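You operate a simulated robot arm through the tools that you are given. There is no shell and no other tool. Be economical: measure what you need, move in short steps, check, and stop when the job is done.

You run a simulated robot arm. Do the job below in one go: nothing can be reset, and whatever is moved stays where it is left.

Task
Put both fuses from the white tray into their drawer and shut it.

Only the result counts: the job must be done as asked and must still hold three seconds after the hand-in. Knocking over, shifting, dropping, spilling or breaking anything else fails it.

Robot
A 7-joint arm with a two-finger parallel gripper, fixed in place. Base frame: the origin is at the foot of the arm, x ahead of it, y to its left, z up; the work surface is at about z = 76. Lengths are in cm, angles in rad, forces in N, time in s.
With the tool pointing down near the work surface it reaches from about 10 to 70 cm from the base axis. Its first joint turns from -2.007 to 2.007 rad. Payload 3.91 kg.
The TCP is the grasp point between the finger pads, 3 cm short of the fingertips. In the tool frame z runs along the fingers and y along their closing line. Largest opening 11 cm; finger width 2, thickness 1; the body of the gripper, 4.8 by 11.2 cm, starts 5.5 cm behind the TCP.
Orientation is that of the tool frame in the base frame, as a unit quaternion [x, y, z, w]. With the fingers straight down and closing along the base's y, the tool's x points along the base's -x, its y along +y and its z along -z.

Tools
- The arm moves only by the tool arm_command. Its argument "commands" is a list that holds one entry, the list of rows, each a list of 7 numbers: the shift along the base's x, y, z in units of 200 mm (1.0 is 200 mm), then the turn, a rotation vector about the base's x, y, z in units of 45 degrees (1.0 is 45 degrees), then the finger opening in cm, from 0 to 11. In form: [[[dx, dy, dz, rx, ry, rz, fingers], ...]]. A call has 1 to 12 rows; each row is the pose to reach, as a shift and turn from the pose commanded when the call began. A call with a number of a shift or a turn outside -1 to 1 is refused whole. Rows are played at 5 a second. More than 5 cm and 0.15 rad between two rows, or a gripper value outside its range, and nothing of the call is played. Where a pose cannot be reached the arm comes as near as it can. A force on the tool above 40 N (or 10 N above the force at the start of the call, whichever is more), or a blocked arm, ends the call early, and 0.2 s more pass. Each finger travels about 10.8 cm/s and halts on what it meets, pressing with about 24 N; the grip force reading is that of the motor and also rises with nothing between the fingers. The clock runs only during rows and for 0.2 s after the last one: add rows that repeat a pose to give the fingers time. The reply holds the time, the measured pose of the TCP, the force on the tool along the base axes, the opening and the grip force, in the units named above and with some noise, and new pictures: "pictures" is both (left out), scene, wrist or none.
- Cameras (640 x 400 px; columns grow to the right, rows downward): "scene" is fixed at [40.01, 50.01, 183.83]; the picture's right is [-0.97, 0.25, 0.00], its down [0.12, 0.45, -0.88] and it looks along [-0.22, -0.86, -0.47] (base axes); focal length 374 px, centre (320, 200). "wrist" rides on the gripper at [-3.6, 0, -5.7] in the tool frame; the picture's right is [0.00, -1.00, 0.00], its down [0.97, 0.00, -0.24] and it looks along [0.24, 0.00, 0.97] (tool axes); focal length 218 px, centre (320, 200). There is no depth. A picture from a camera that has moved, and an enlarged one, comes with that camera's place and axes in the base frame and with its lens.
- lift_body(by): slides the trunk up (or, below 0, down) by that many cm; the arm rides with it, the base frame stays. It gives what a move gives, with no picture.
- close_up(camera, box): a new picture of the part [left, top, right, bottom] of that camera's present view, enlarged. No time passes.
- hand_in(): hands the job in; it is judged then, once.

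Go step by step. Nothing tells you positions but the pictures and the camera data: compare them with the known pose of the tool, close in by small moves and look again before you grip or let go. The budget is 120 turns and 150 pictures, counting those below and the enlarged ones. Unless the task says otherwise, let go and move clear before handing in, and close with one line.

The tools are called after "Call:" as a command line: name --argument value ..., lists and objects as JSON in quotes. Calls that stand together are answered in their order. arm_command: Moves the arm, as the interface text tells. Its arguments: {"type":"object","properties":{"commands":{"type":"array","items":{"type":"array","items":{"type":"array","items":{"type":"number"}}}},"pictures":{"type":"string","enum":["both","scene","wrist","none"]}},"required":["commands"]} The other tools are called the same way: lift_body (by) slides the trunk up or down; close_up (camera, box) takes an enlarged picture of a part of a camera's view; hand_in () hands the job in.

At the start:

```text
time_s: 0.0
position: [0.4, -47.0, 140.43]
orientation: [-0.001, 1.0, 0.0, 0.0]
ft_force: [0.2, -0.2, -0.2]
opening: 10.99
grasp_force: 0.1
trunk travel left (down, up): [-90.0, 9.0]
```

scene: 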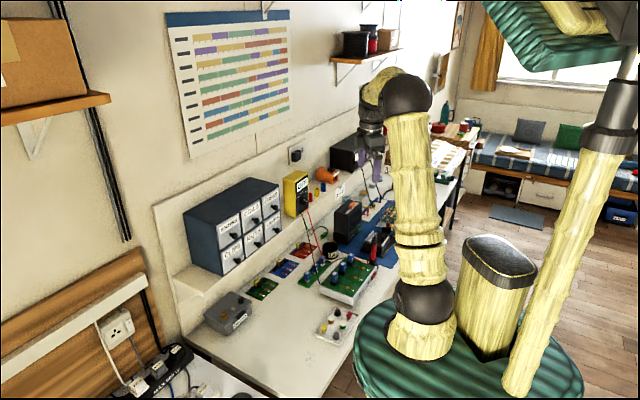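
wrist: 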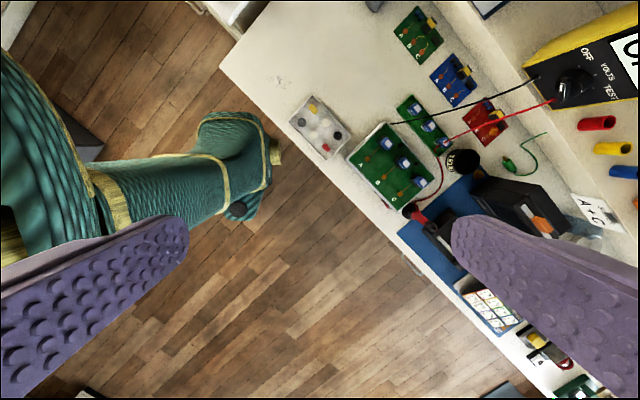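

I see a blue cabinet with six labelled drawers on a shelf and a white tray with small parts on the bench. I'll look closely at both first.

Call:
close_up --camera "scene" --box '[180, 165, 300, 280]'

Call:
close_up --camera "scene" --box '[290, 290, 370, 350]'

Call:
close_up --camera "wrist" --box '[270, 80, 370, 180]'

```text
3.48 times, centred on (240, 222) of scene
camera zoom: at [40.01, 50.01, 183.83], right [-0.97, 0.25, 0.0], down [0.12, 0.45, -0.88], along [-0.22, -0.86, -0.47], focal length 1299 px, centre (598, 122)
```

zoom: 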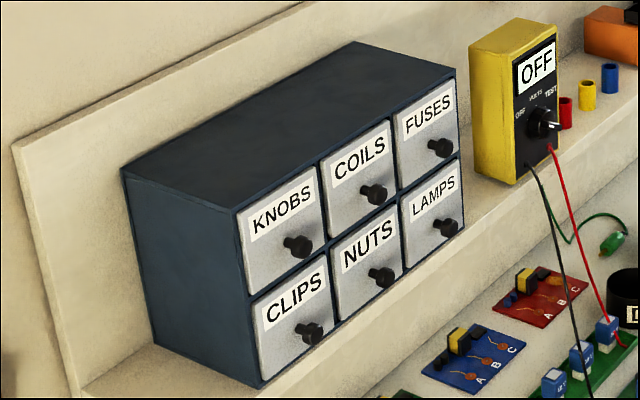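

```text
6.67 times, centred on (330, 320) of scene
camera zoom: at [40.01, 50.01, 183.83], right [-0.97, 0.25, 0.0], down [0.12, 0.45, -0.88], along [-0.22, -0.86, -0.47], focal length 2490 px, centre (253, -600)
```

zoom: 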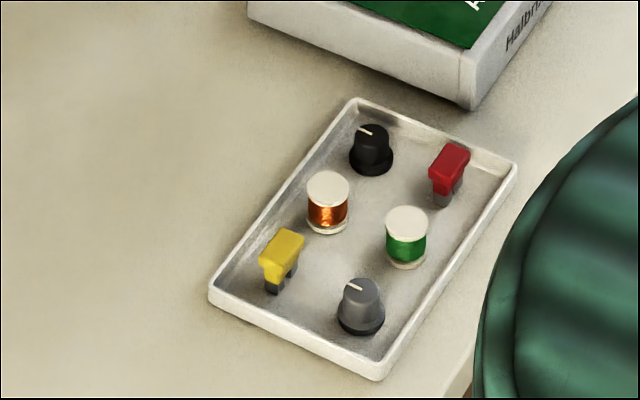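

```text
4.00 times, centred on (320, 130) of wrist
camera zoom: at [3.99, -46.92, 145.99], right [0.0, -1.0, 0.0], down [-0.97, 0.0, 0.24], along [-0.24, 0.0, -0.97], focal length 873 px, centre (320, 480)
```

zoom: 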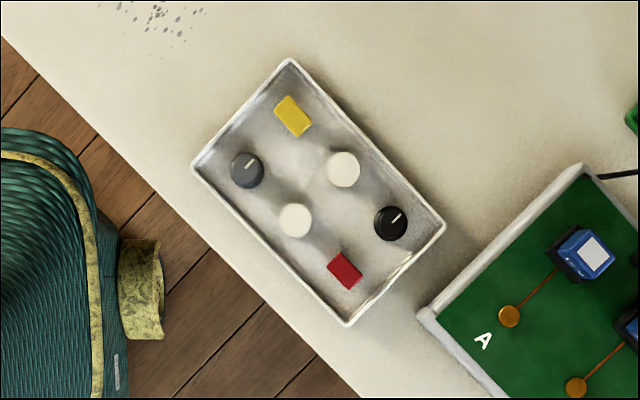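

The fuses are the yellow and red blade pieces in the tray, roughly (14.4,-45) and (3.5,-48.7). The FUSES drawer is top right with its knob near (26,-70,117), and the bench runs at 45° in the base frame. I'll yaw the tool -45° to line up with the wall.

Call:
arm_command --commands '[[[0, 0, 0, 0, 0, -0.17, 11], [0, 0, 0, 0, 0, -0.34, 11], [0, 0, 0, 0, 0, -0.5, 11], [0, 0, 0, 0, 0, -0.67, 11], [0, 0, 0, 0, 0, -0.84, 11], [0, 0, 0, 0, 0, -1, 11], [0, 0, 0, 0, 0, -1, 11]]]' --pictures "wrist"

```text
time_s: 1.6
position: [0.4, -47.0, 140.51]
orientation: [0.383, 0.924, -0.001, 0.0]
ft_force: [0.5, 0.4, 0.6]
opening: 11.0
grasp_force: 0.0
trunk travel left (down, up): [-90.0, 9.0]
camera wrist: at [2.97, -49.46, 146.0], right [-0.71, -0.71, 0.0], down [-0.69, 0.69, 0.24], along [-0.17, 0.17, -0.97], focal length 218 px, centre (320, 200)
```

wrist: 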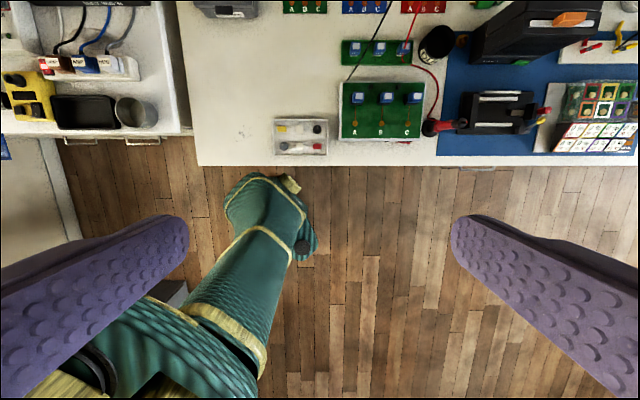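

The tool is now square to the bench. Next I'll tilt it about 60° toward the wall to look at the cabinet.

Call:
arm_command --commands '[[[0, 0, 0, -0.118, -0.118, 0, 11], [0, 0, 0, -0.236, -0.236, 0, 11], [0, 0, 0, -0.354, -0.354, 0, 11], [0, 0, 0, -0.472, -0.472, 0, 11], [0, 0, 0, -0.59, -0.59, 0, 11], [0, 0, 0, -0.707, -0.707, 0, 11], [0, 0, 0, -0.825, -0.825, 0, 11], [0, 0, 0, -0.943, -0.943, 0, 11], [0, 0, 0, -0.943, -0.943, 0, 11]]]'

```text
time_s: 3.6
position: [0.32, -47.1, 140.5]
orientation: [0.331, 0.8, -0.191, 0.463]
ft_force: [-0.3, 0.7, 0.2]
opening: 11.0
grasp_force: 0.0
trunk travel left (down, up): [-90.0, 9.0]
camera wrist: at [-1.85, -44.65, 146.27], right [-0.71, -0.71, 0.0], down [-0.49, 0.49, -0.72], along [0.51, -0.51, -0.69], focal length 218 px, centre (320, 200)
```

scene: 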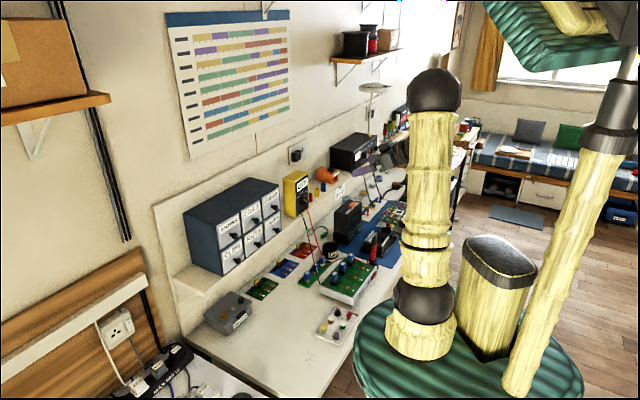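
wrist: 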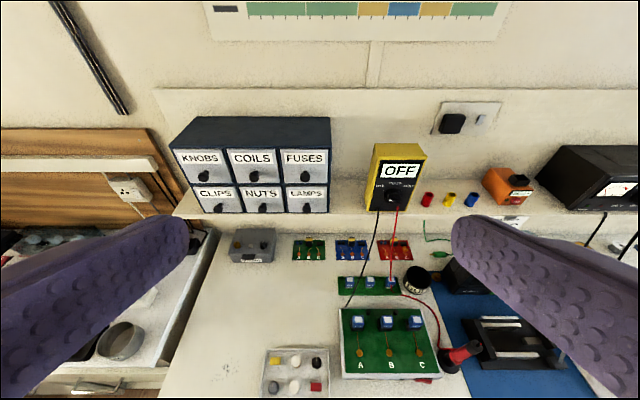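

The cabinet is in clear view. I'll zoom in to triangulate the knob.

Call:
close_up --camera "wrist" --box '[250, 110, 350, 220]'

Call:
close_up --camera "scene" --box '[235, 170, 295, 260]'

```text
3.64 times, centred on (300, 165) of wrist
camera zoom: at [-1.85, -44.65, 146.27], right [-0.71, -0.71, 0.0], down [-0.49, 0.49, -0.72], along [0.51, -0.51, -0.69], focal length 794 px, centre (393, 327)
```

zoom: 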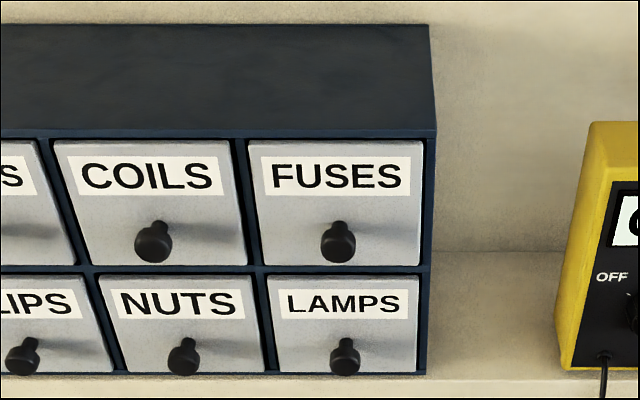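

```text
4.44 times, centred on (265, 215) of scene
camera zoom: at [40.01, 50.01, 183.83], right [-0.97, 0.25, 0.0], down [0.12, 0.45, -0.88], along [-0.22, -0.86, -0.47], focal length 1660 px, centre (564, 133)
```

zoom: 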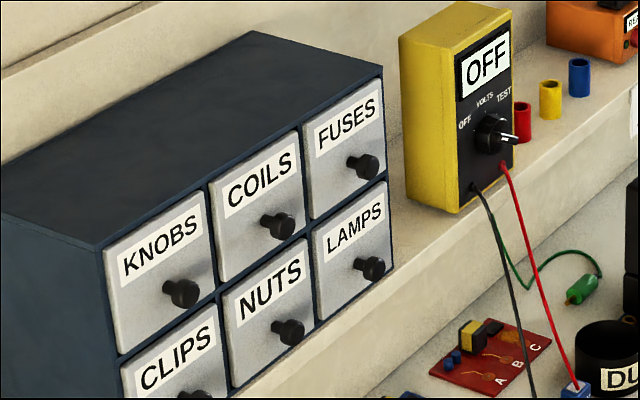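

The knob head triangulates to about s=-29.7 along the wall, n=66.6 toward the wall and z≈118, which is x≈26, y≈-68. I'll go to a standoff about 10 cm in front of it and narrow the fingers.

Call:
arm_command --commands '[[[0.11, -0.08, -0.116, 0, 0, 0, 10], [0.22, -0.16, -0.231, 0, 0, 0, 9], [0.33, -0.24, -0.347, 0, 0, 0, 8], [0.44, -0.32, -0.463, 0, 0, 0, 7], [0.55, -0.4, -0.578, 0, 0, 0, 6], [0.66, -0.48, -0.694, 0, 0, 0, 6], [0.77, -0.56, -0.81, 0, 0, 0, 6], [0.88, -0.64, -0.925, 0, 0, 0, 6], [0.88, -0.64, -0.925, 0, 0, 0, 6]]]'

```text
time_s: 5.6
position: [17.96, -59.74, 122.02]
orientation: [0.331, 0.799, -0.193, 0.463]
ft_force: [-0.3, 0.5, 0.1]
opening: 6.01
grasp_force: 0.1
trunk travel left (down, up): [-90.0, 9.0]
camera wrist: at [15.73, -57.42, 127.89], right [-0.71, -0.71, 0.0], down [-0.49, 0.49, -0.72], along [0.51, -0.51, -0.69], focal length 218 px, centre (320, 200)
```

scene: 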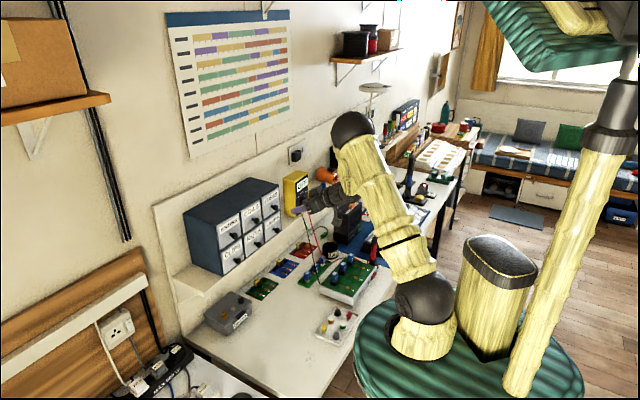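
wrist: 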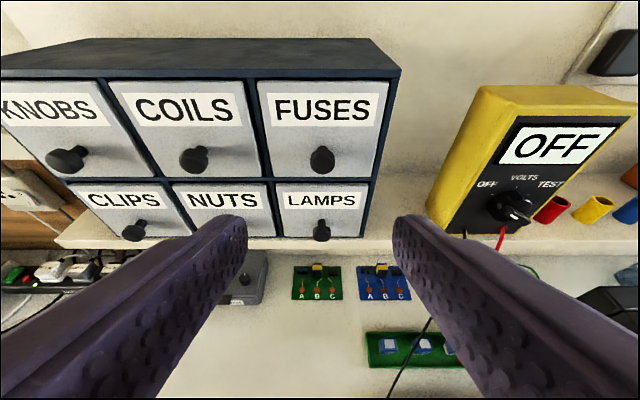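

The knob is centred between the fingers, with s matching. I'll move in about halfway and check the range again.

Call:
arm_command --commands '[[[0.1, -0.1, -0.04, 0, 0, 0, 5], [0.195, -0.195, -0.08, 0, 0, 0, 5], [0.195, -0.195, -0.08, 0, 0, 0, 5]]]'

Call:
close_up --camera "scene" --box '[240, 160, 340, 250]'

```text
time_s: 6.4
position: [22.08, -63.83, 120.28]
orientation: [0.331, 0.8, -0.191, 0.463]
ft_force: [0.1, 0.2, -0.1]
opening: 4.99
grasp_force: 0.2
trunk travel left (down, up): [-90.0, 9.0]
camera wrist: at [19.7, -61.37, 126.11], right [-0.71, -0.71, 0.0], down [-0.49, 0.49, -0.72], along [0.51, -0.51, -0.69], focal length 218 px, centre (320, 200)
```

scene: 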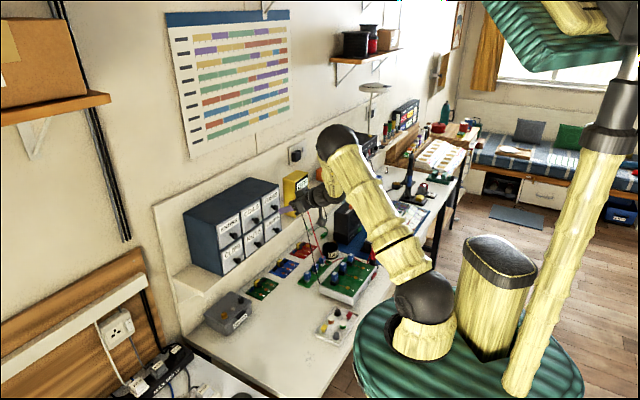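
wrist: 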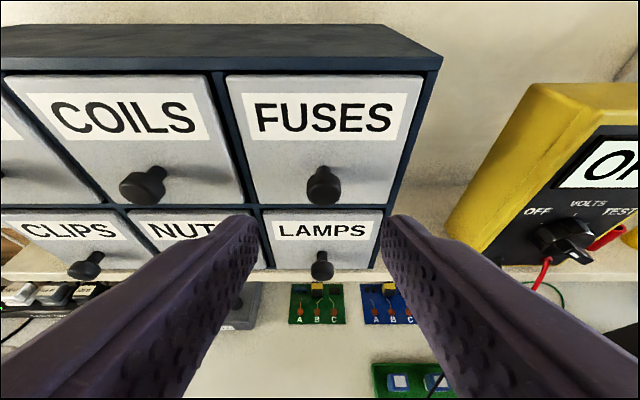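

```text
4.44 times, centred on (290, 205) of scene
camera zoom: at [40.01, 50.01, 183.83], right [-0.97, 0.25, 0.0], down [0.12, 0.45, -0.88], along [-0.22, -0.86, -0.47], focal length 1660 px, centre (453, 178)
```

zoom: 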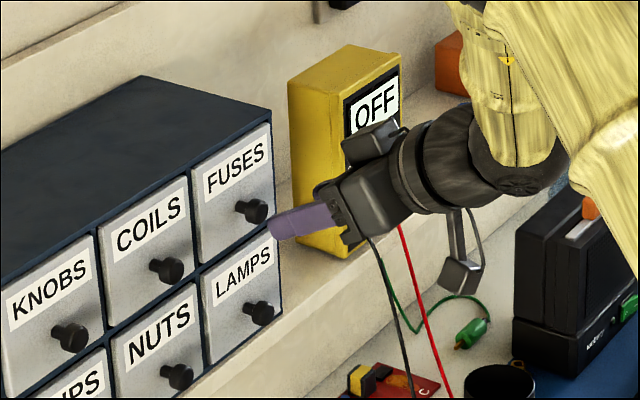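

The knob head is confirmed at n≈66.8, z≈118, centred in s. I'll advance 4.5 cm so it sits between the pads.

Call:
arm_command --commands '[[[0.08, -0.08, -0.035, 0, 0, 0, 5], [0.159, -0.159, -0.07, 0, 0, 0, 5], [0.159, -0.159, -0.07, 0, 0, 0, 5]]]' --pictures "wrist"

Call:
close_up --camera "scene" --box '[240, 160, 340, 250]'

```text
time_s: 7.2
position: [25.07, -66.95, 119.05]
orientation: [0.331, 0.8, -0.192, 0.462]
ft_force: [-0.5, -0.8, 0.2]
opening: 5.01
grasp_force: 0.0
trunk travel left (down, up): [-90.0, 9.0]
camera wrist: at [22.81, -64.53, 124.74], right [-0.71, -0.71, 0.0], down [-0.49, 0.49, -0.72], along [0.51, -0.51, -0.69], focal length 218 px, centre (320, 200)
```

wrist: 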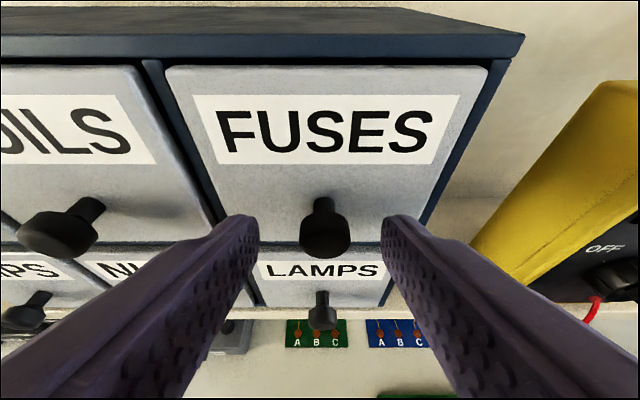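

```text
4.44 times, centred on (290, 205) of scene
camera zoom: at [40.01, 50.01, 183.83], right [-0.97, 0.25, 0.0], down [0.12, 0.45, -0.88], along [-0.22, -0.86, -0.47], focal length 1660 px, centre (453, 178)
```

zoom: 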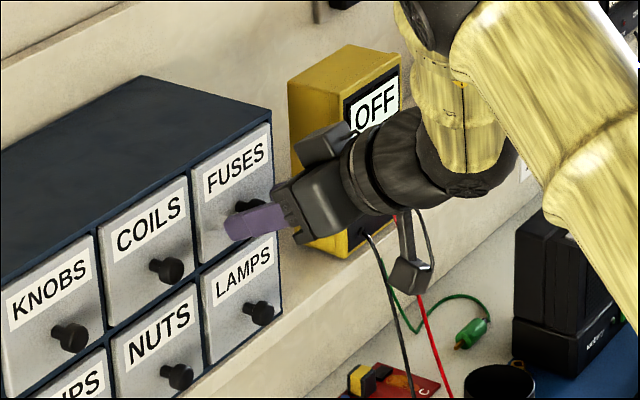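

The knob is now exactly between the pads, 1.9 cm beyond the TCP. I'll close on it.

Call:
arm_command --commands '[[[0, 0, 0, 0, 0, 0, 3.5], [0, 0, 0, 0, 0, 0, 2], [0, 0, 0, 0, 0, 0, 1], [0, 0, 0, 0, 0, 0, 1], [0, 0, 0, 0, 0, 0, 1]]]' --pictures "wrist"

```text
time_s: 8.4
position: [24.77, -66.92, 118.88]
orientation: [0.331, 0.8, -0.192, 0.462]
ft_force: [-6.8, -5.6, 1.2]
opening: 1.99
grasp_force: 44.7
trunk travel left (down, up): [-90.0, 9.0]
camera wrist: at [22.65, -64.64, 124.72], right [-0.71, -0.71, 0.0], down [-0.49, 0.49, -0.72], along [0.51, -0.51, -0.69], focal length 218 px, centre (320, 200)
```

wrist: 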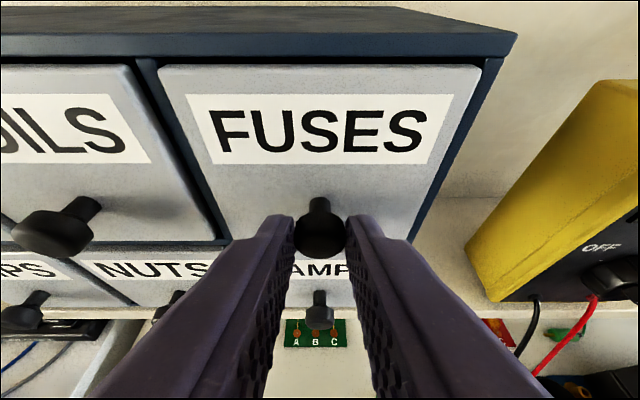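

The knob is held at a 2 cm opening. I'll pull straight out along (-0.707, +0.707).

Call:
arm_command --commands '[[[-0.042, 0.028, 0, 0, 0, 0, 1], [-0.078, 0.064, 0, 0, 0, 0, 1], [-0.113, 0.099, 0, 0, 0, 0, 1], [-0.148, 0.134, 0, 0, 0, 0, 1], [-0.148, 0.134, 0, 0, 0, 0, 1]]]'

```text
time_s: 9.6
position: [22.1, -64.2, 118.91]
orientation: [0.331, 0.801, -0.191, 0.461]
ft_force: [-0.1, 1.1, -6.4]
opening: 2.0
grasp_force: 44.4
trunk travel left (down, up): [-90.0, 9.0]
camera wrist: at [19.87, -61.87, 124.73], right [-0.71, -0.71, 0.0], down [-0.49, 0.49, -0.72], along [0.51, -0.51, -0.69], focal length 218 px, centre (320, 200)
```

scene: 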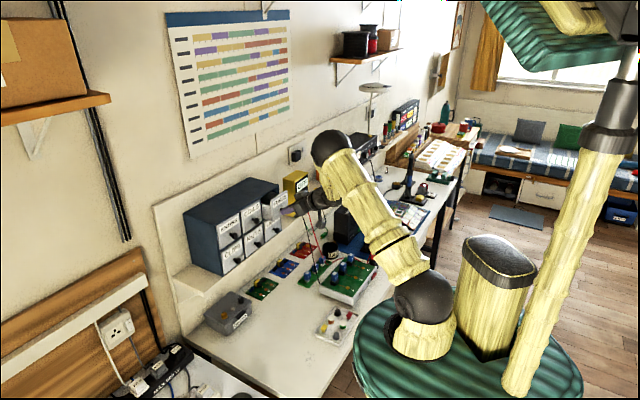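
wrist: 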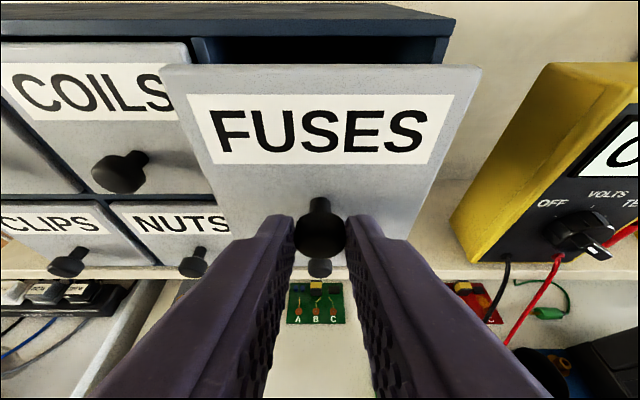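

The drawer slides well and is open about 4 cm. I'll pull another 4.5 cm.

Call:
arm_command --commands '[[[-0.035, 0.035, 0, 0, 0, 0, 1], [-0.071, 0.071, 0, 0, 0, 0, 1], [-0.106, 0.106, 0, 0, 0, 0, 1], [-0.141, 0.141, 0, 0, 0, 0, 1], [-0.16, 0.16, 0, 0, 0, 0, 1], [-0.16, 0.16, 0, 0, 0, 0, 1]]]'

```text
time_s: 11.0
position: [18.95, -61.06, 118.99]
orientation: [0.331, 0.8, -0.191, 0.462]
ft_force: [1.7, 1.6, -5.8]
opening: 1.97
grasp_force: 45.1
trunk travel left (down, up): [-90.0, 9.0]
camera wrist: at [16.7, -58.69, 124.73], right [-0.71, -0.71, 0.0], down [-0.49, 0.49, -0.72], along [0.51, -0.51, -0.69], focal length 218 px, centre (320, 200)
```

scene: 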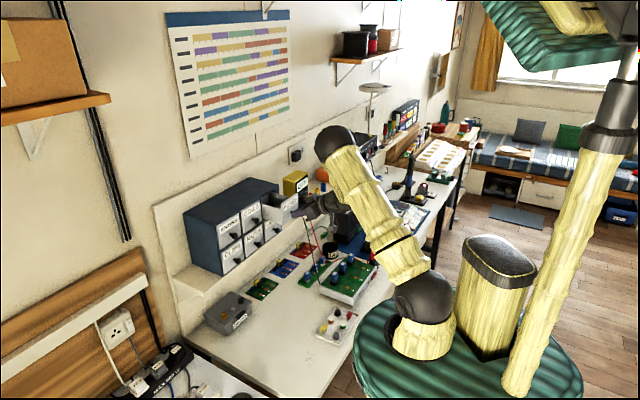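
wrist: 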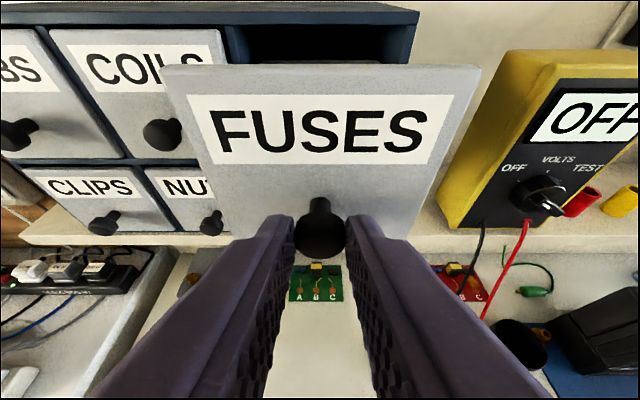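

The drawer is open about 8 cm. I'll release the knob and back straight out along the tool axis.

Call:
arm_command --commands '[[[0, 0, 0, 0, 0, 0, 3], [0, 0, 0, 0, 0, 0, 5], [0, 0, 0, 0, 0, 0, 5], [-0.06, 0.06, 0.05, 0, 0, 0, 5], [-0.12, 0.12, 0.1, 0, 0, 0, 5], [-0.2, 0.2, 0.17, 0, 0, 0, 5], [-0.28, 0.28, 0.35, 0, 0, 0, 6], [-0.35, 0.35, 0.52, 0, 0, 0, 8], [-0.42, 0.42, 0.7, 0, 0, 0, 10], [-0.42, 0.42, 0.7, 0, 0, 0, 11]]]'

```text
time_s: 13.2
position: [10.55, -52.71, 133.06]
orientation: [0.332, 0.8, -0.191, 0.461]
ft_force: [-0.2, -0.1, 0.1]
opening: 10.98
grasp_force: 0.1
trunk travel left (down, up): [-90.0, 9.0]
camera wrist: at [8.28, -50.34, 138.88], right [-0.71, -0.71, 0.0], down [-0.49, 0.49, -0.72], along [0.51, -0.51, -0.69], focal length 218 px, centre (320, 200)
```

scene: 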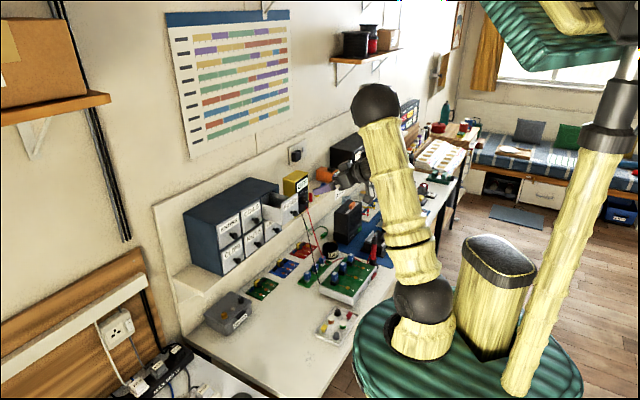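
wrist: 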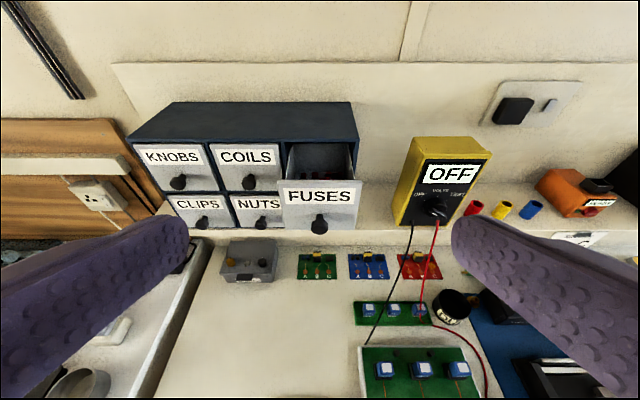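

Call:
close_up --camera "wrist" --box '[270, 120, 370, 240]'

Call:
close_up --camera "scene" --box '[250, 170, 310, 240]'

```text
3.33 times, centred on (320, 180) of wrist
camera zoom: at [8.28, -50.34, 138.88], right [-0.71, -0.71, 0.0], down [-0.49, 0.49, -0.72], along [0.51, -0.51, -0.69], focal length 728 px, centre (320, 267)
```

zoom: 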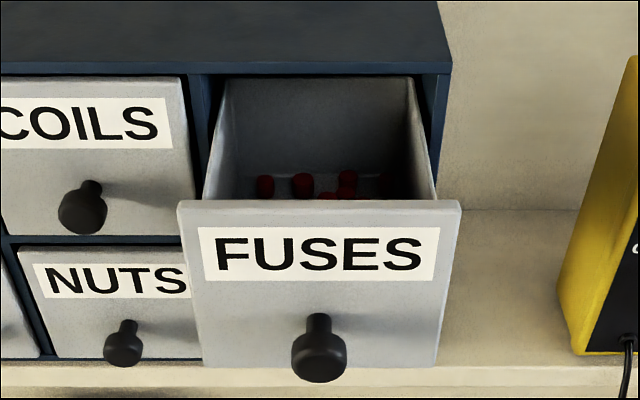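

```text
5.71 times, centred on (280, 205) of scene
camera zoom: at [40.01, 50.01, 183.83], right [-0.97, 0.25, 0.0], down [0.12, 0.45, -0.88], along [-0.22, -0.86, -0.47], focal length 2134 px, centre (549, 171)
```

zoom: 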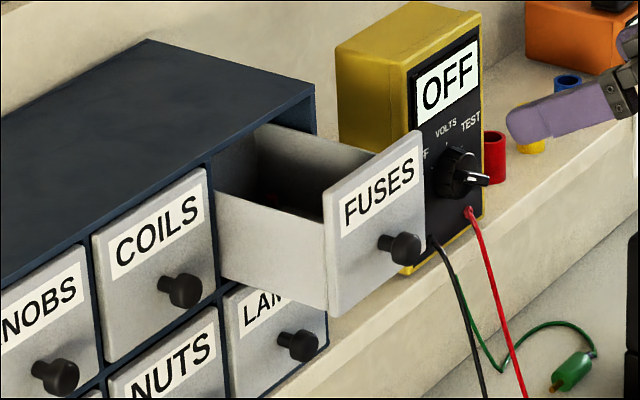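

Small red cylindrical items are already in this drawer. I'll look down into it to check what they are before committing.

Call:
arm_command --commands '[[[0.11, -0.11, 0, 0.094, 0.094, 0, 11], [0.22, -0.22, 0, 0.188, 0.188, 0, 11], [0.33, -0.33, 0, 0.283, 0.283, 0, 11], [0.44, -0.44, 0, 0.377, 0.377, 0, 11], [0.54, -0.54, 0, 0.471, 0.471, 0, 11], [0.54, -0.54, 0, 0.471, 0.471, 0, 11]]]' --pictures "wrist"

Call:
close_up --camera "wrist" --box '[250, 120, 400, 260]'

```text
time_s: 14.6
position: [21.19, -63.19, 133.04]
orientation: [0.369, 0.892, -0.1, 0.239]
ft_force: [0.5, -0.3, 0.0]
opening: 11.01
grasp_force: 0.1
trunk travel left (down, up): [-90.0, 9.0]
camera wrist: at [21.35, -63.21, 139.59], right [-0.71, -0.71, 0.0], down [-0.68, 0.68, -0.28], along [0.2, -0.2, -0.96], focal length 218 px, centre (320, 200)
```

wrist: 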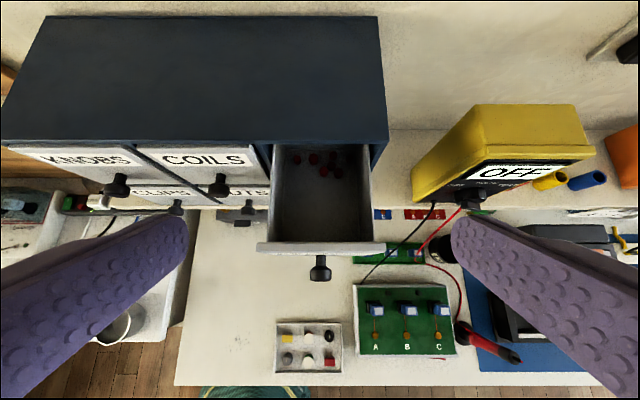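

```text
2.86 times, centred on (325, 190) of wrist
camera zoom: at [21.35, -63.21, 139.59], right [-0.71, -0.71, 0.0], down [-0.68, 0.68, -0.28], along [0.2, -0.2, -0.96], focal length 624 px, centre (306, 229)
```

zoom: 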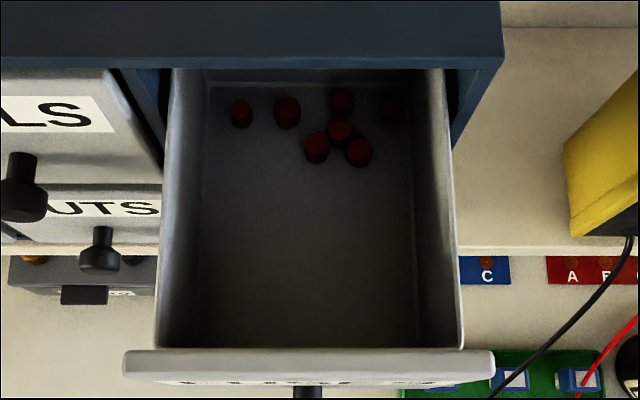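

Call:
close_up --camera "wrist" --box '[290, 140, 350, 180]'

Call:
close_up --camera "wrist" --box '[270, 315, 350, 375]'

```text
10.00 times, centred on (320, 160) of wrist
camera zoom: at [21.35, -63.21, 139.59], right [-0.71, -0.71, 0.0], down [-0.68, 0.68, -0.28], along [0.2, -0.2, -0.96], focal length 2183 px, centre (320, 600)
```

zoom: 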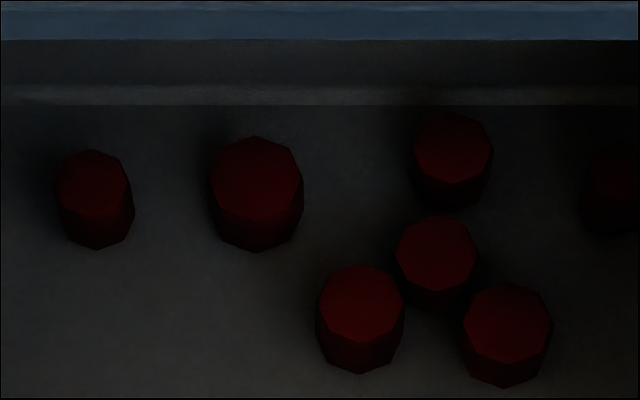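

```text
6.67 times, centred on (310, 345) of wrist
camera zoom: at [21.35, -63.21, 139.59], right [-0.71, -0.71, 0.0], down [-0.68, 0.68, -0.28], along [0.2, -0.2, -0.96], focal length 1455 px, centre (387, -767)
```

zoom: 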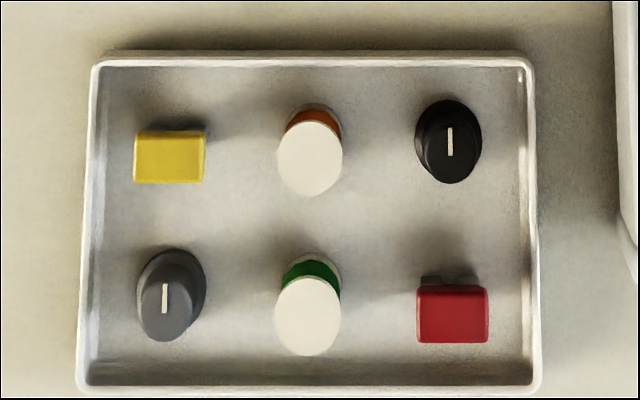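

The contents are plain red cylinders that don't look like the blade fuses. I'll look around the room for a note that settles where fuses belong.

Call:
close_up --camera "scene" --box '[160, 0, 300, 160]'

Call:
close_up --camera "scene" --box '[280, 130, 400, 260]'

Call:
close_up --camera "scene" --box '[195, 230, 385, 350]'

```text
2.50 times, centred on (230, 80) of scene
camera zoom: at [40.01, 50.01, 183.83], right [-0.97, 0.25, 0.0], down [0.12, 0.45, -0.88], along [-0.22, -0.86, -0.47], focal length 934 px, centre (545, 500)
```

zoom: 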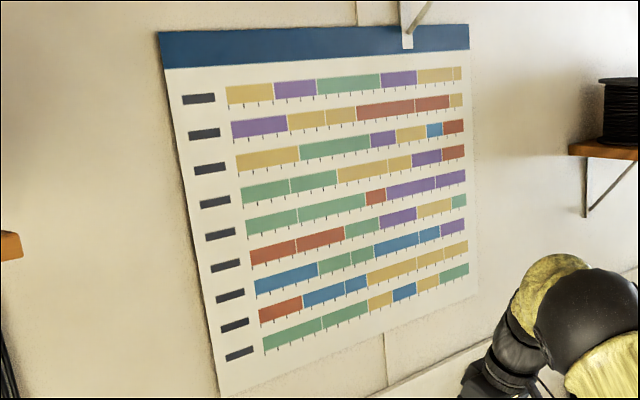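

```text
3.08 times, centred on (340, 195) of scene
camera zoom: at [40.01, 50.01, 183.83], right [-0.97, 0.25, 0.0], down [0.12, 0.45, -0.88], along [-0.22, -0.86, -0.47], focal length 1149 px, centre (258, 215)
```

zoom: 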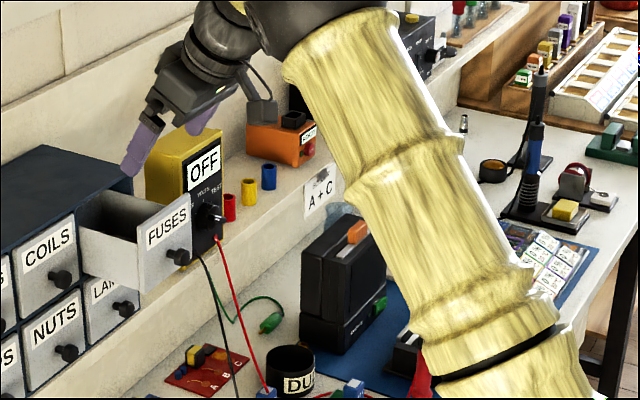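

```text
3.33 times, centred on (290, 290) of scene
camera zoom: at [40.01, 50.01, 183.83], right [-0.97, 0.25, 0.0], down [0.12, 0.45, -0.88], along [-0.22, -0.86, -0.47], focal length 1245 px, centre (420, -100)
```

zoom: 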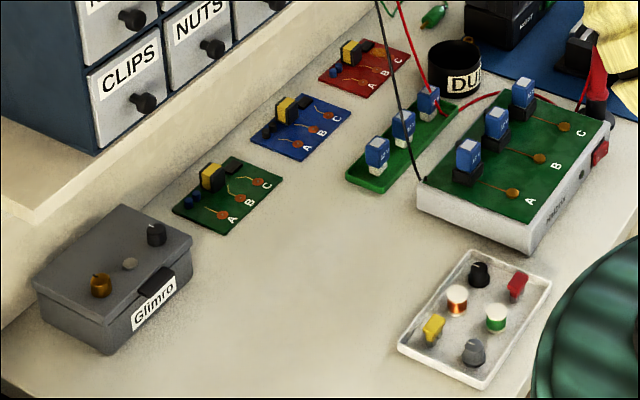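

Nothing contradicts the label, so the FUSES drawer stands, and there is free space at its front. Next I'll go above the tray with the tool vertical to measure the fuses.

Call:
arm_command --commands '[[[-0.105, 0.146, 0, 0.094, 0.094, 0, 11], [-0.21, 0.292, 0, 0.188, 0.188, 0, 11], [-0.316, 0.439, 0, 0.283, 0.283, 0, 11], [-0.421, 0.585, 0, 0.377, 0.377, 0, 10], [-0.527, 0.732, 0, 0.471, 0.471, 0, 8], [-0.527, 0.732, -0.2, 0.471, 0.471, 0, 6], [-0.527, 0.732, -0.4, 0.471, 0.471, 0, 6], [-0.527, 0.732, -0.6, 0.471, 0.471, 0, 6], [-0.527, 0.732, -0.8, 0.471, 0.471, 0, 6], [-0.527, 0.732, -1, 0.471, 0.471, 0, 6], [-0.527, 0.732, -1, 0.471, 0.471, 0, 6]]]'

Call:
close_up --camera "wrist" --box '[230, 130, 410, 260]'

```text
time_s: 17.0
position: [10.67, -48.7, 113.03]
orientation: [0.382, 0.924, -0.001, 0.0]
ft_force: [-0.3, 0.0, 0.8]
opening: 6.01
grasp_force: 0.0
trunk travel left (down, up): [-90.0, 9.0]
camera wrist: at [13.36, -51.17, 118.47], right [-0.71, -0.71, 0.0], down [-0.69, 0.69, 0.24], along [-0.17, 0.17, -0.97], focal length 218 px, centre (320, 200)
```

scene: 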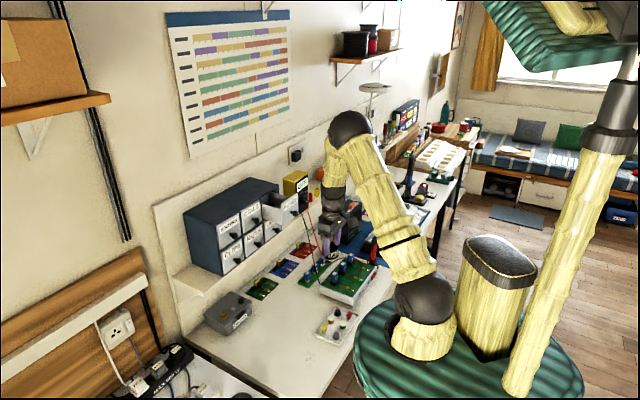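
wrist: 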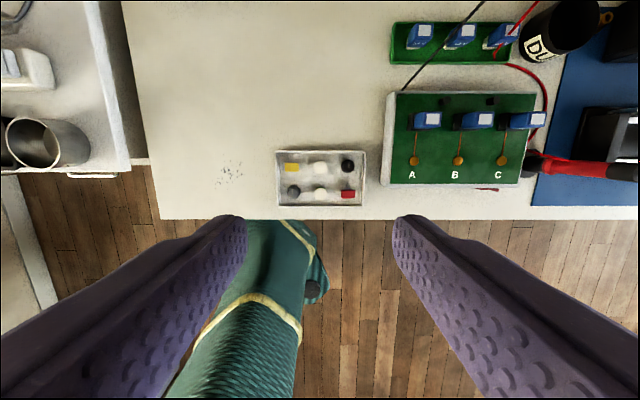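

```text
3.08 times, centred on (320, 195) of wrist
camera zoom: at [13.36, -51.17, 118.47], right [-0.71, -0.71, 0.0], down [-0.69, 0.69, 0.24], along [-0.17, 0.17, -0.97], focal length 672 px, centre (320, 215)
```

zoom: 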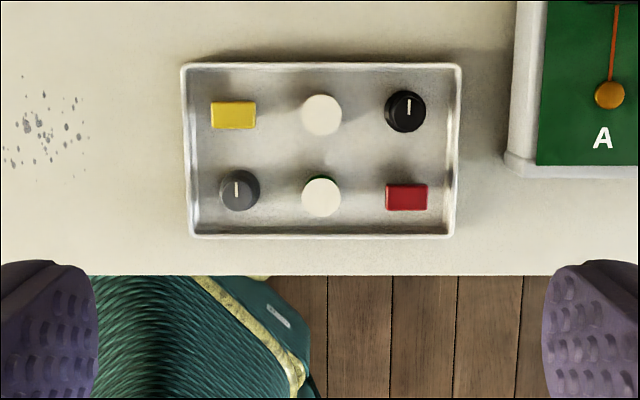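

The fuses are about 2.65 cm long along the bench and 1.6 cm thick. Closing across the thickness, along n, clears the neighbouring parts, so I'll yaw +90° while moving above the yellow fuse.

Call:
arm_command --commands '[[[0.03, 0.031, -0.08, 0, 0, 0.17, 6], [0.06, 0.063, -0.16, 0, 0, 0.34, 6], [0.09, 0.094, -0.24, 0, 0, 0.5, 6], [0.12, 0.126, -0.32, 0, 0, 0.67, 6], [0.15, 0.157, -0.4, 0, 0, 0.84, 6], [0.179, 0.189, -0.5, 0, 0, 1, 6], [0.179, 0.189, -0.5, 0, 0, 1, 6]]]' --pictures "none"

Call:
arm_command --commands '[[[0, 0, -0.08, 0, 0, 0.17, 6], [0, 0, -0.16, 0, 0, 0.34, 6], [0, 0, -0.24, 0, 0, 0.5, 6], [0, 0, -0.32, 0, 0, 0.67, 6], [0, 0, -0.4, 0, 0, 0.84, 6], [0, 0, -0.5, 0, 0, 1, 6], [0, 0, -0.5, 0, 0, 1, 6]]]'

```text
time_s: 18.6
position: [14.19, -44.8, 102.94]
orientation: [-0.001, 1.0, 0.0, 0.0]
ft_force: [-0.7, -0.2, -0.2]
opening: 6.01
grasp_force: 0.1
trunk travel left (down, up): [-90.0, 9.0]
```

```text
time_s: 20.2
position: [14.19, -45.08, 92.98]
orientation: [-0.383, 0.924, 0.0, 0.0]
ft_force: [0.2, 0.8, 0.0]
opening: 6.0
grasp_force: 0.1
trunk travel left (down, up): [-90.0, 9.0]
camera wrist: at [16.81, -42.29, 98.46], right [0.71, -0.71, 0.0], down [-0.68, -0.69, 0.24], along [-0.17, -0.17, -0.97], focal length 218 px, centre (320, 200)
```

scene: 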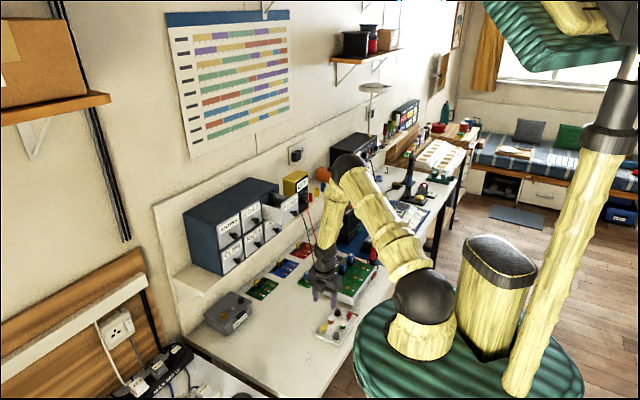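
wrist: 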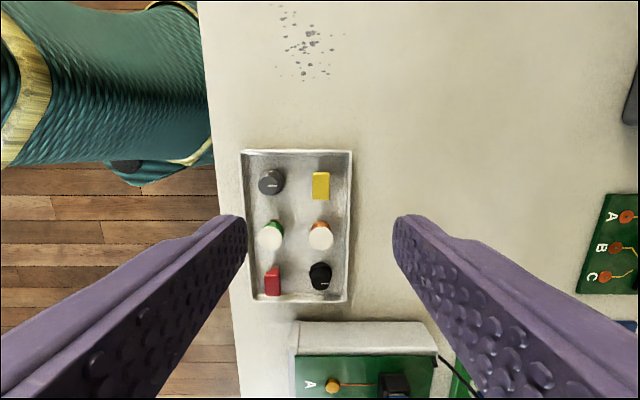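

The yellow fuse is centred between the fingers across n. I'll descend to z=86, nudge 0.3 cm along +s, narrow the opening and look.

Call:
arm_command --commands '[[[0.01, 0.01, -0.12, 0, 0, 0, 5], [0.01, 0.01, -0.24, 0, 0, 0, 4], [0.01, 0.01, -0.35, 0, 0, 0, 3.4], [0.01, 0.01, -0.35, 0, 0, 0, 3.4]]]' --pictures "wrist"

Call:
close_up --camera "wrist" --box '[240, 100, 400, 260]'

Call:
close_up --camera "scene" --box '[290, 280, 370, 350]'

```text
time_s: 21.2
position: [14.36, -44.92, 85.88]
orientation: [-0.383, 0.924, -0.001, -0.001]
ft_force: [0.0, -0.7, 0.7]
opening: 3.41
grasp_force: 0.0
trunk travel left (down, up): [-90.0, 9.0]
camera wrist: at [17.01, -42.2, 91.38], right [0.71, -0.71, 0.0], down [-0.69, -0.69, 0.24], along [-0.17, -0.17, -0.97], focal length 218 px, centre (320, 200)
```

wrist: 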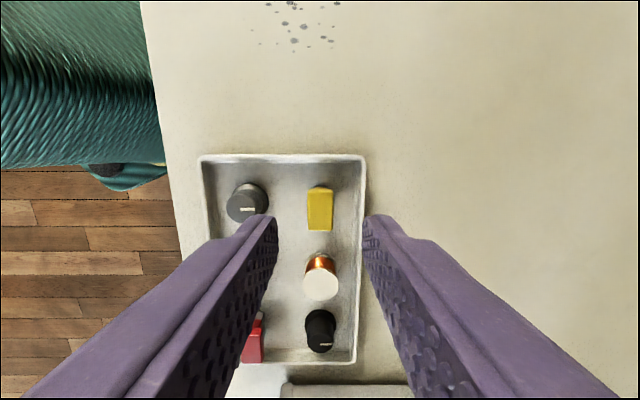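

```text
2.50 times, centred on (320, 180) of wrist
camera zoom: at [17.01, -42.2, 91.38], right [0.71, -0.71, 0.0], down [-0.69, -0.69, 0.24], along [-0.17, -0.17, -0.97], focal length 546 px, centre (320, 250)
```

zoom: 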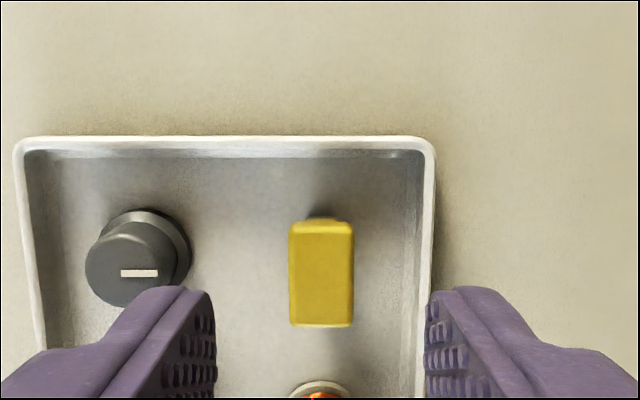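

```text
5.71 times, centred on (330, 315) of scene
camera zoom: at [40.01, 50.01, 183.83], right [-0.97, 0.25, 0.0], down [0.12, 0.45, -0.88], along [-0.22, -0.86, -0.47], focal length 2134 px, centre (263, -457)
```

zoom: 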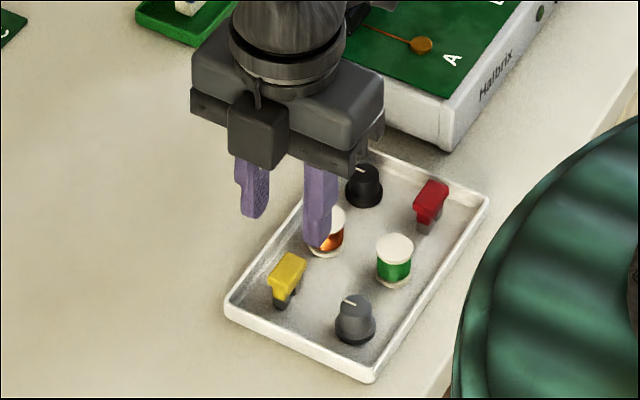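

The fuse is centred in n, with its top at about z=78.5. I'll narrow to 2.6 cm and descend so the tips straddle the yellow cap at about rim height.

Call:
arm_command --commands '[[[0.003, 0.003, -0.1, 0, 0, 0, 2.7], [0.003, 0.003, -0.2, 0, 0, 0, 2.6], [0.003, 0.003, -0.26, 0, 0, 0, 2.6], [0.003, 0.003, -0.26, 0, 0, 0, 2.6]]]' --pictures "wrist"

Call:
close_up --camera "wrist" --box '[240, 180, 400, 300]'

Call:
close_up --camera "scene" --box '[300, 295, 360, 340]'

```text
time_s: 22.2
position: [14.5, -44.79, 80.8]
orientation: [-0.384, 0.923, 0.0, 0.0]
ft_force: [-0.1, 0.1, -0.4]
opening: 2.6
grasp_force: 0.1
trunk travel left (down, up): [-90.0, 9.0]
camera wrist: at [17.12, -42.11, 86.29], right [0.71, -0.71, 0.0], down [-0.69, -0.69, 0.24], along [-0.17, -0.17, -0.97], focal length 218 px, centre (320, 200)
```

wrist: 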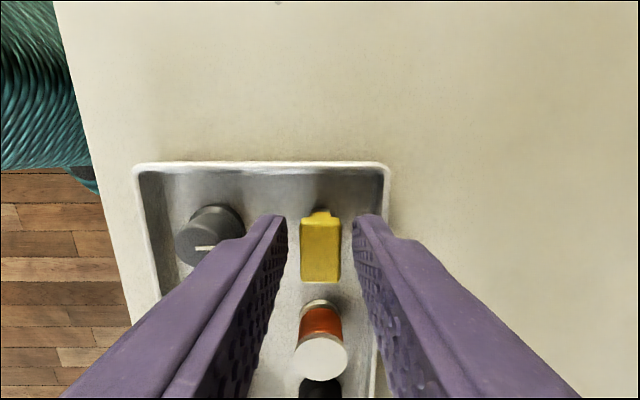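

```text
3.33 times, centred on (320, 240) of wrist
camera zoom: at [17.12, -42.11, 86.29], right [0.71, -0.71, 0.0], down [-0.69, -0.69, 0.24], along [-0.17, -0.17, -0.97], focal length 728 px, centre (320, 67)
```

zoom: 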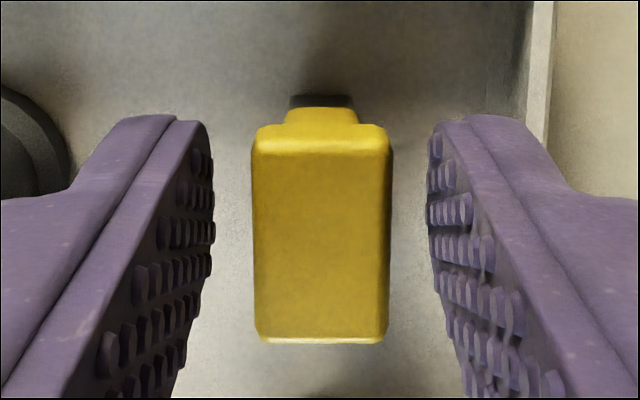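

```text
8.89 times, centred on (330, 318) of scene
camera zoom: at [40.01, 50.01, 183.83], right [-0.97, 0.25, 0.0], down [0.12, 0.45, -0.88], along [-0.22, -0.86, -0.47], focal length 3320 px, centre (231, -844)
```

zoom: 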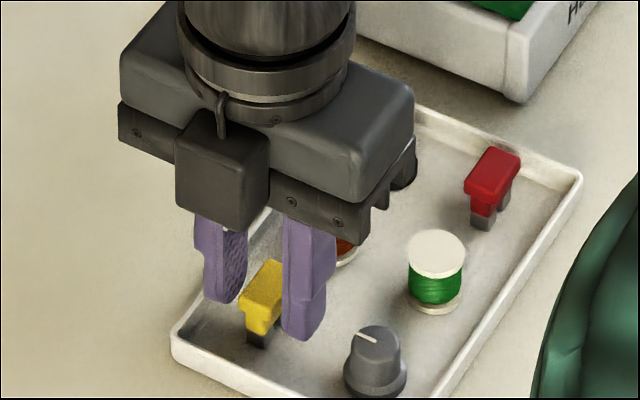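

The fingers straddle the cap with about 1.2 cm overlap. I'll close.

Call:
arm_command --commands '[[[0, 0, -0.01, 0, 0, 0, 2], [0, 0, -0.01, 0, 0, 0, 1.4], [0, 0, -0.01, 0, 0, 0, 0.8], [0, 0, -0.01, 0, 0, 0, 0.8], [0, 0, -0.01, 0, 0, 0, 0.8]]]' --pictures "wrist"

```text
time_s: 23.4
position: [14.66, -44.74, 80.72]
orientation: [-0.383, 0.924, 0.0, -0.001]
ft_force: [0.0, 0.2, 0.2]
opening: 1.27
grasp_force: 23.6
trunk travel left (down, up): [-90.0, 9.0]
camera wrist: at [17.18, -42.11, 86.15], right [0.71, -0.71, 0.0], down [-0.69, -0.69, 0.24], along [-0.17, -0.17, -0.97], focal length 218 px, centre (320, 200)
```

wrist: 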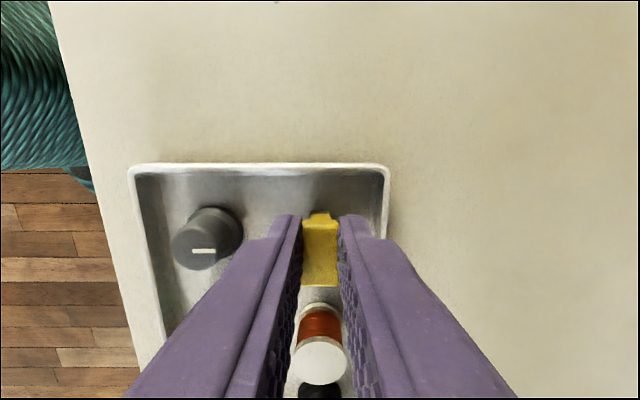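

The fuse is gripped at 1.27 cm. I'll lift straight up.

Call:
arm_command --commands '[[[0, 0, 0.06, 0, 0, 0, 0.8], [0, 0, 0.2, 0, 0, 0, 0.8], [0, 0, 0.4, 0, 0, 0, 0.8], [0, 0, 0.6, 0, 0, 0, 0.8], [0, 0, 0.8, 0, 0, 0, 0.8], [0, 0, 1, 0, 0, 0, 0.8], [0, 0, 1, 0, 0, 0, 0.8]]]'

```text
time_s: 25.0
position: [14.78, -44.86, 100.58]
orientation: [-0.384, 0.923, 0.001, 0.001]
ft_force: [0.9, 0.9, -0.6]
opening: 1.24
grasp_force: 24.1
trunk travel left (down, up): [-90.0, 9.0]
camera wrist: at [17.36, -42.17, 106.07], right [0.71, -0.71, 0.0], down [-0.69, -0.69, 0.24], along [-0.17, -0.17, -0.97], focal length 218 px, centre (320, 200)
```

scene: 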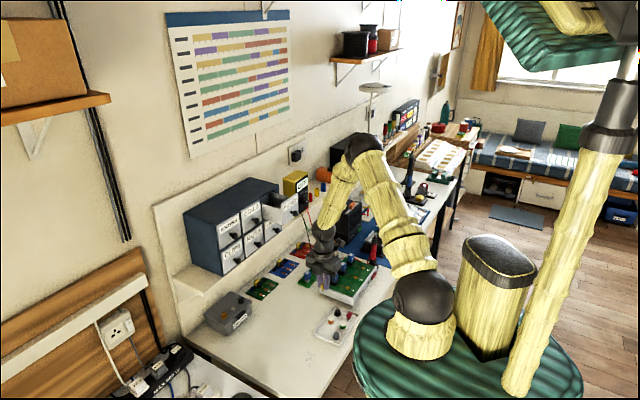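
wrist: 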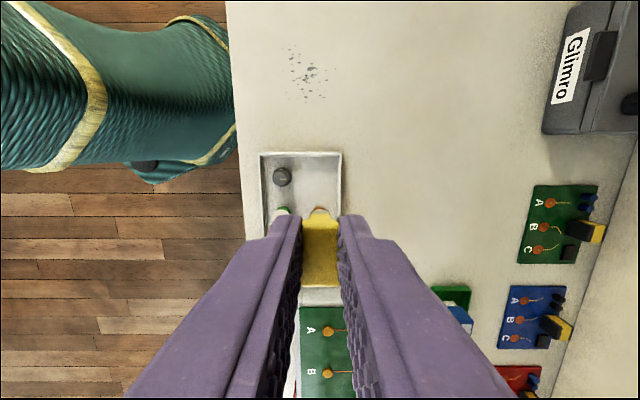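

The fuse is held securely. I'll rise while yawing back -90° so I can tilt toward the drawer as before.

Call:
arm_command --commands '[[[0, 0, 0.125, 0, 0, -0.17, 0.8], [0, 0, 0.25, 0, 0, -0.34, 0.8], [0, 0, 0.375, 0, 0, -0.5, 0.8], [0, 0, 0.5, 0, 0, -0.67, 0.8], [0, 0, 0.625, 0, 0, -0.84, 0.8], [0, 0, 0.75, 0, 0, -1, 0.8], [0, 0, 0.75, 0, 0, -1, 0.8]]]' --pictures "none"

Call:
arm_command --commands '[[[-0.05, -0.05, 0.125, 0, 0, -0.17, 0.8], [-0.1, -0.1, 0.25, 0, 0, -0.34, 0.8], [-0.15, -0.15, 0.375, 0, 0, -0.5, 0.8], [-0.2, -0.2, 0.5, 0, 0, -0.67, 0.8], [-0.25, -0.25, 0.625, 0, 0, -0.84, 0.8], [-0.293, -0.293, 0.75, 0, 0, -1, 0.8], [-0.293, -0.293, 0.75, 0, 0, -1, 0.8]]]' --pictures "wrist"

```text
time_s: 26.6
position: [14.69, -44.95, 115.33]
orientation: [0.001, 1.0, 0.0, 0.0]
ft_force: [0.3, 0.0, -0.3]
opening: 1.25
grasp_force: 24.0
trunk travel left (down, up): [-90.0, 9.0]
```

```text
time_s: 28.2
position: [8.69, -50.62, 130.64]
orientation: [0.383, 0.924, 0.0, 0.0]
ft_force: [0.1, -0.8, 0.0]
opening: 1.26
grasp_force: 23.8
trunk travel left (down, up): [-90.0, 9.0]
camera wrist: at [11.2, -53.01, 136.19], right [-0.71, -0.71, 0.0], down [-0.69, 0.69, 0.24], along [-0.17, 0.17, -0.97], focal length 218 px, centre (320, 200)
```

wrist: 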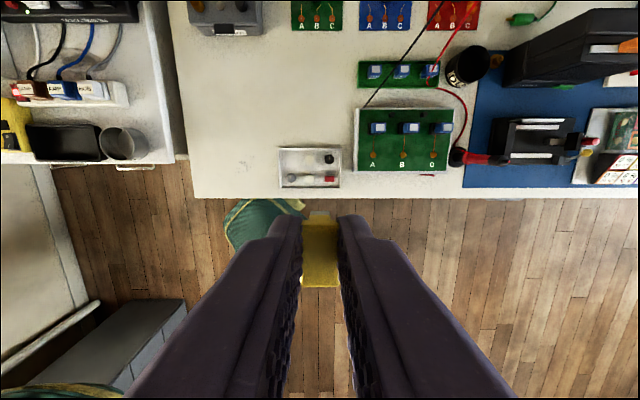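

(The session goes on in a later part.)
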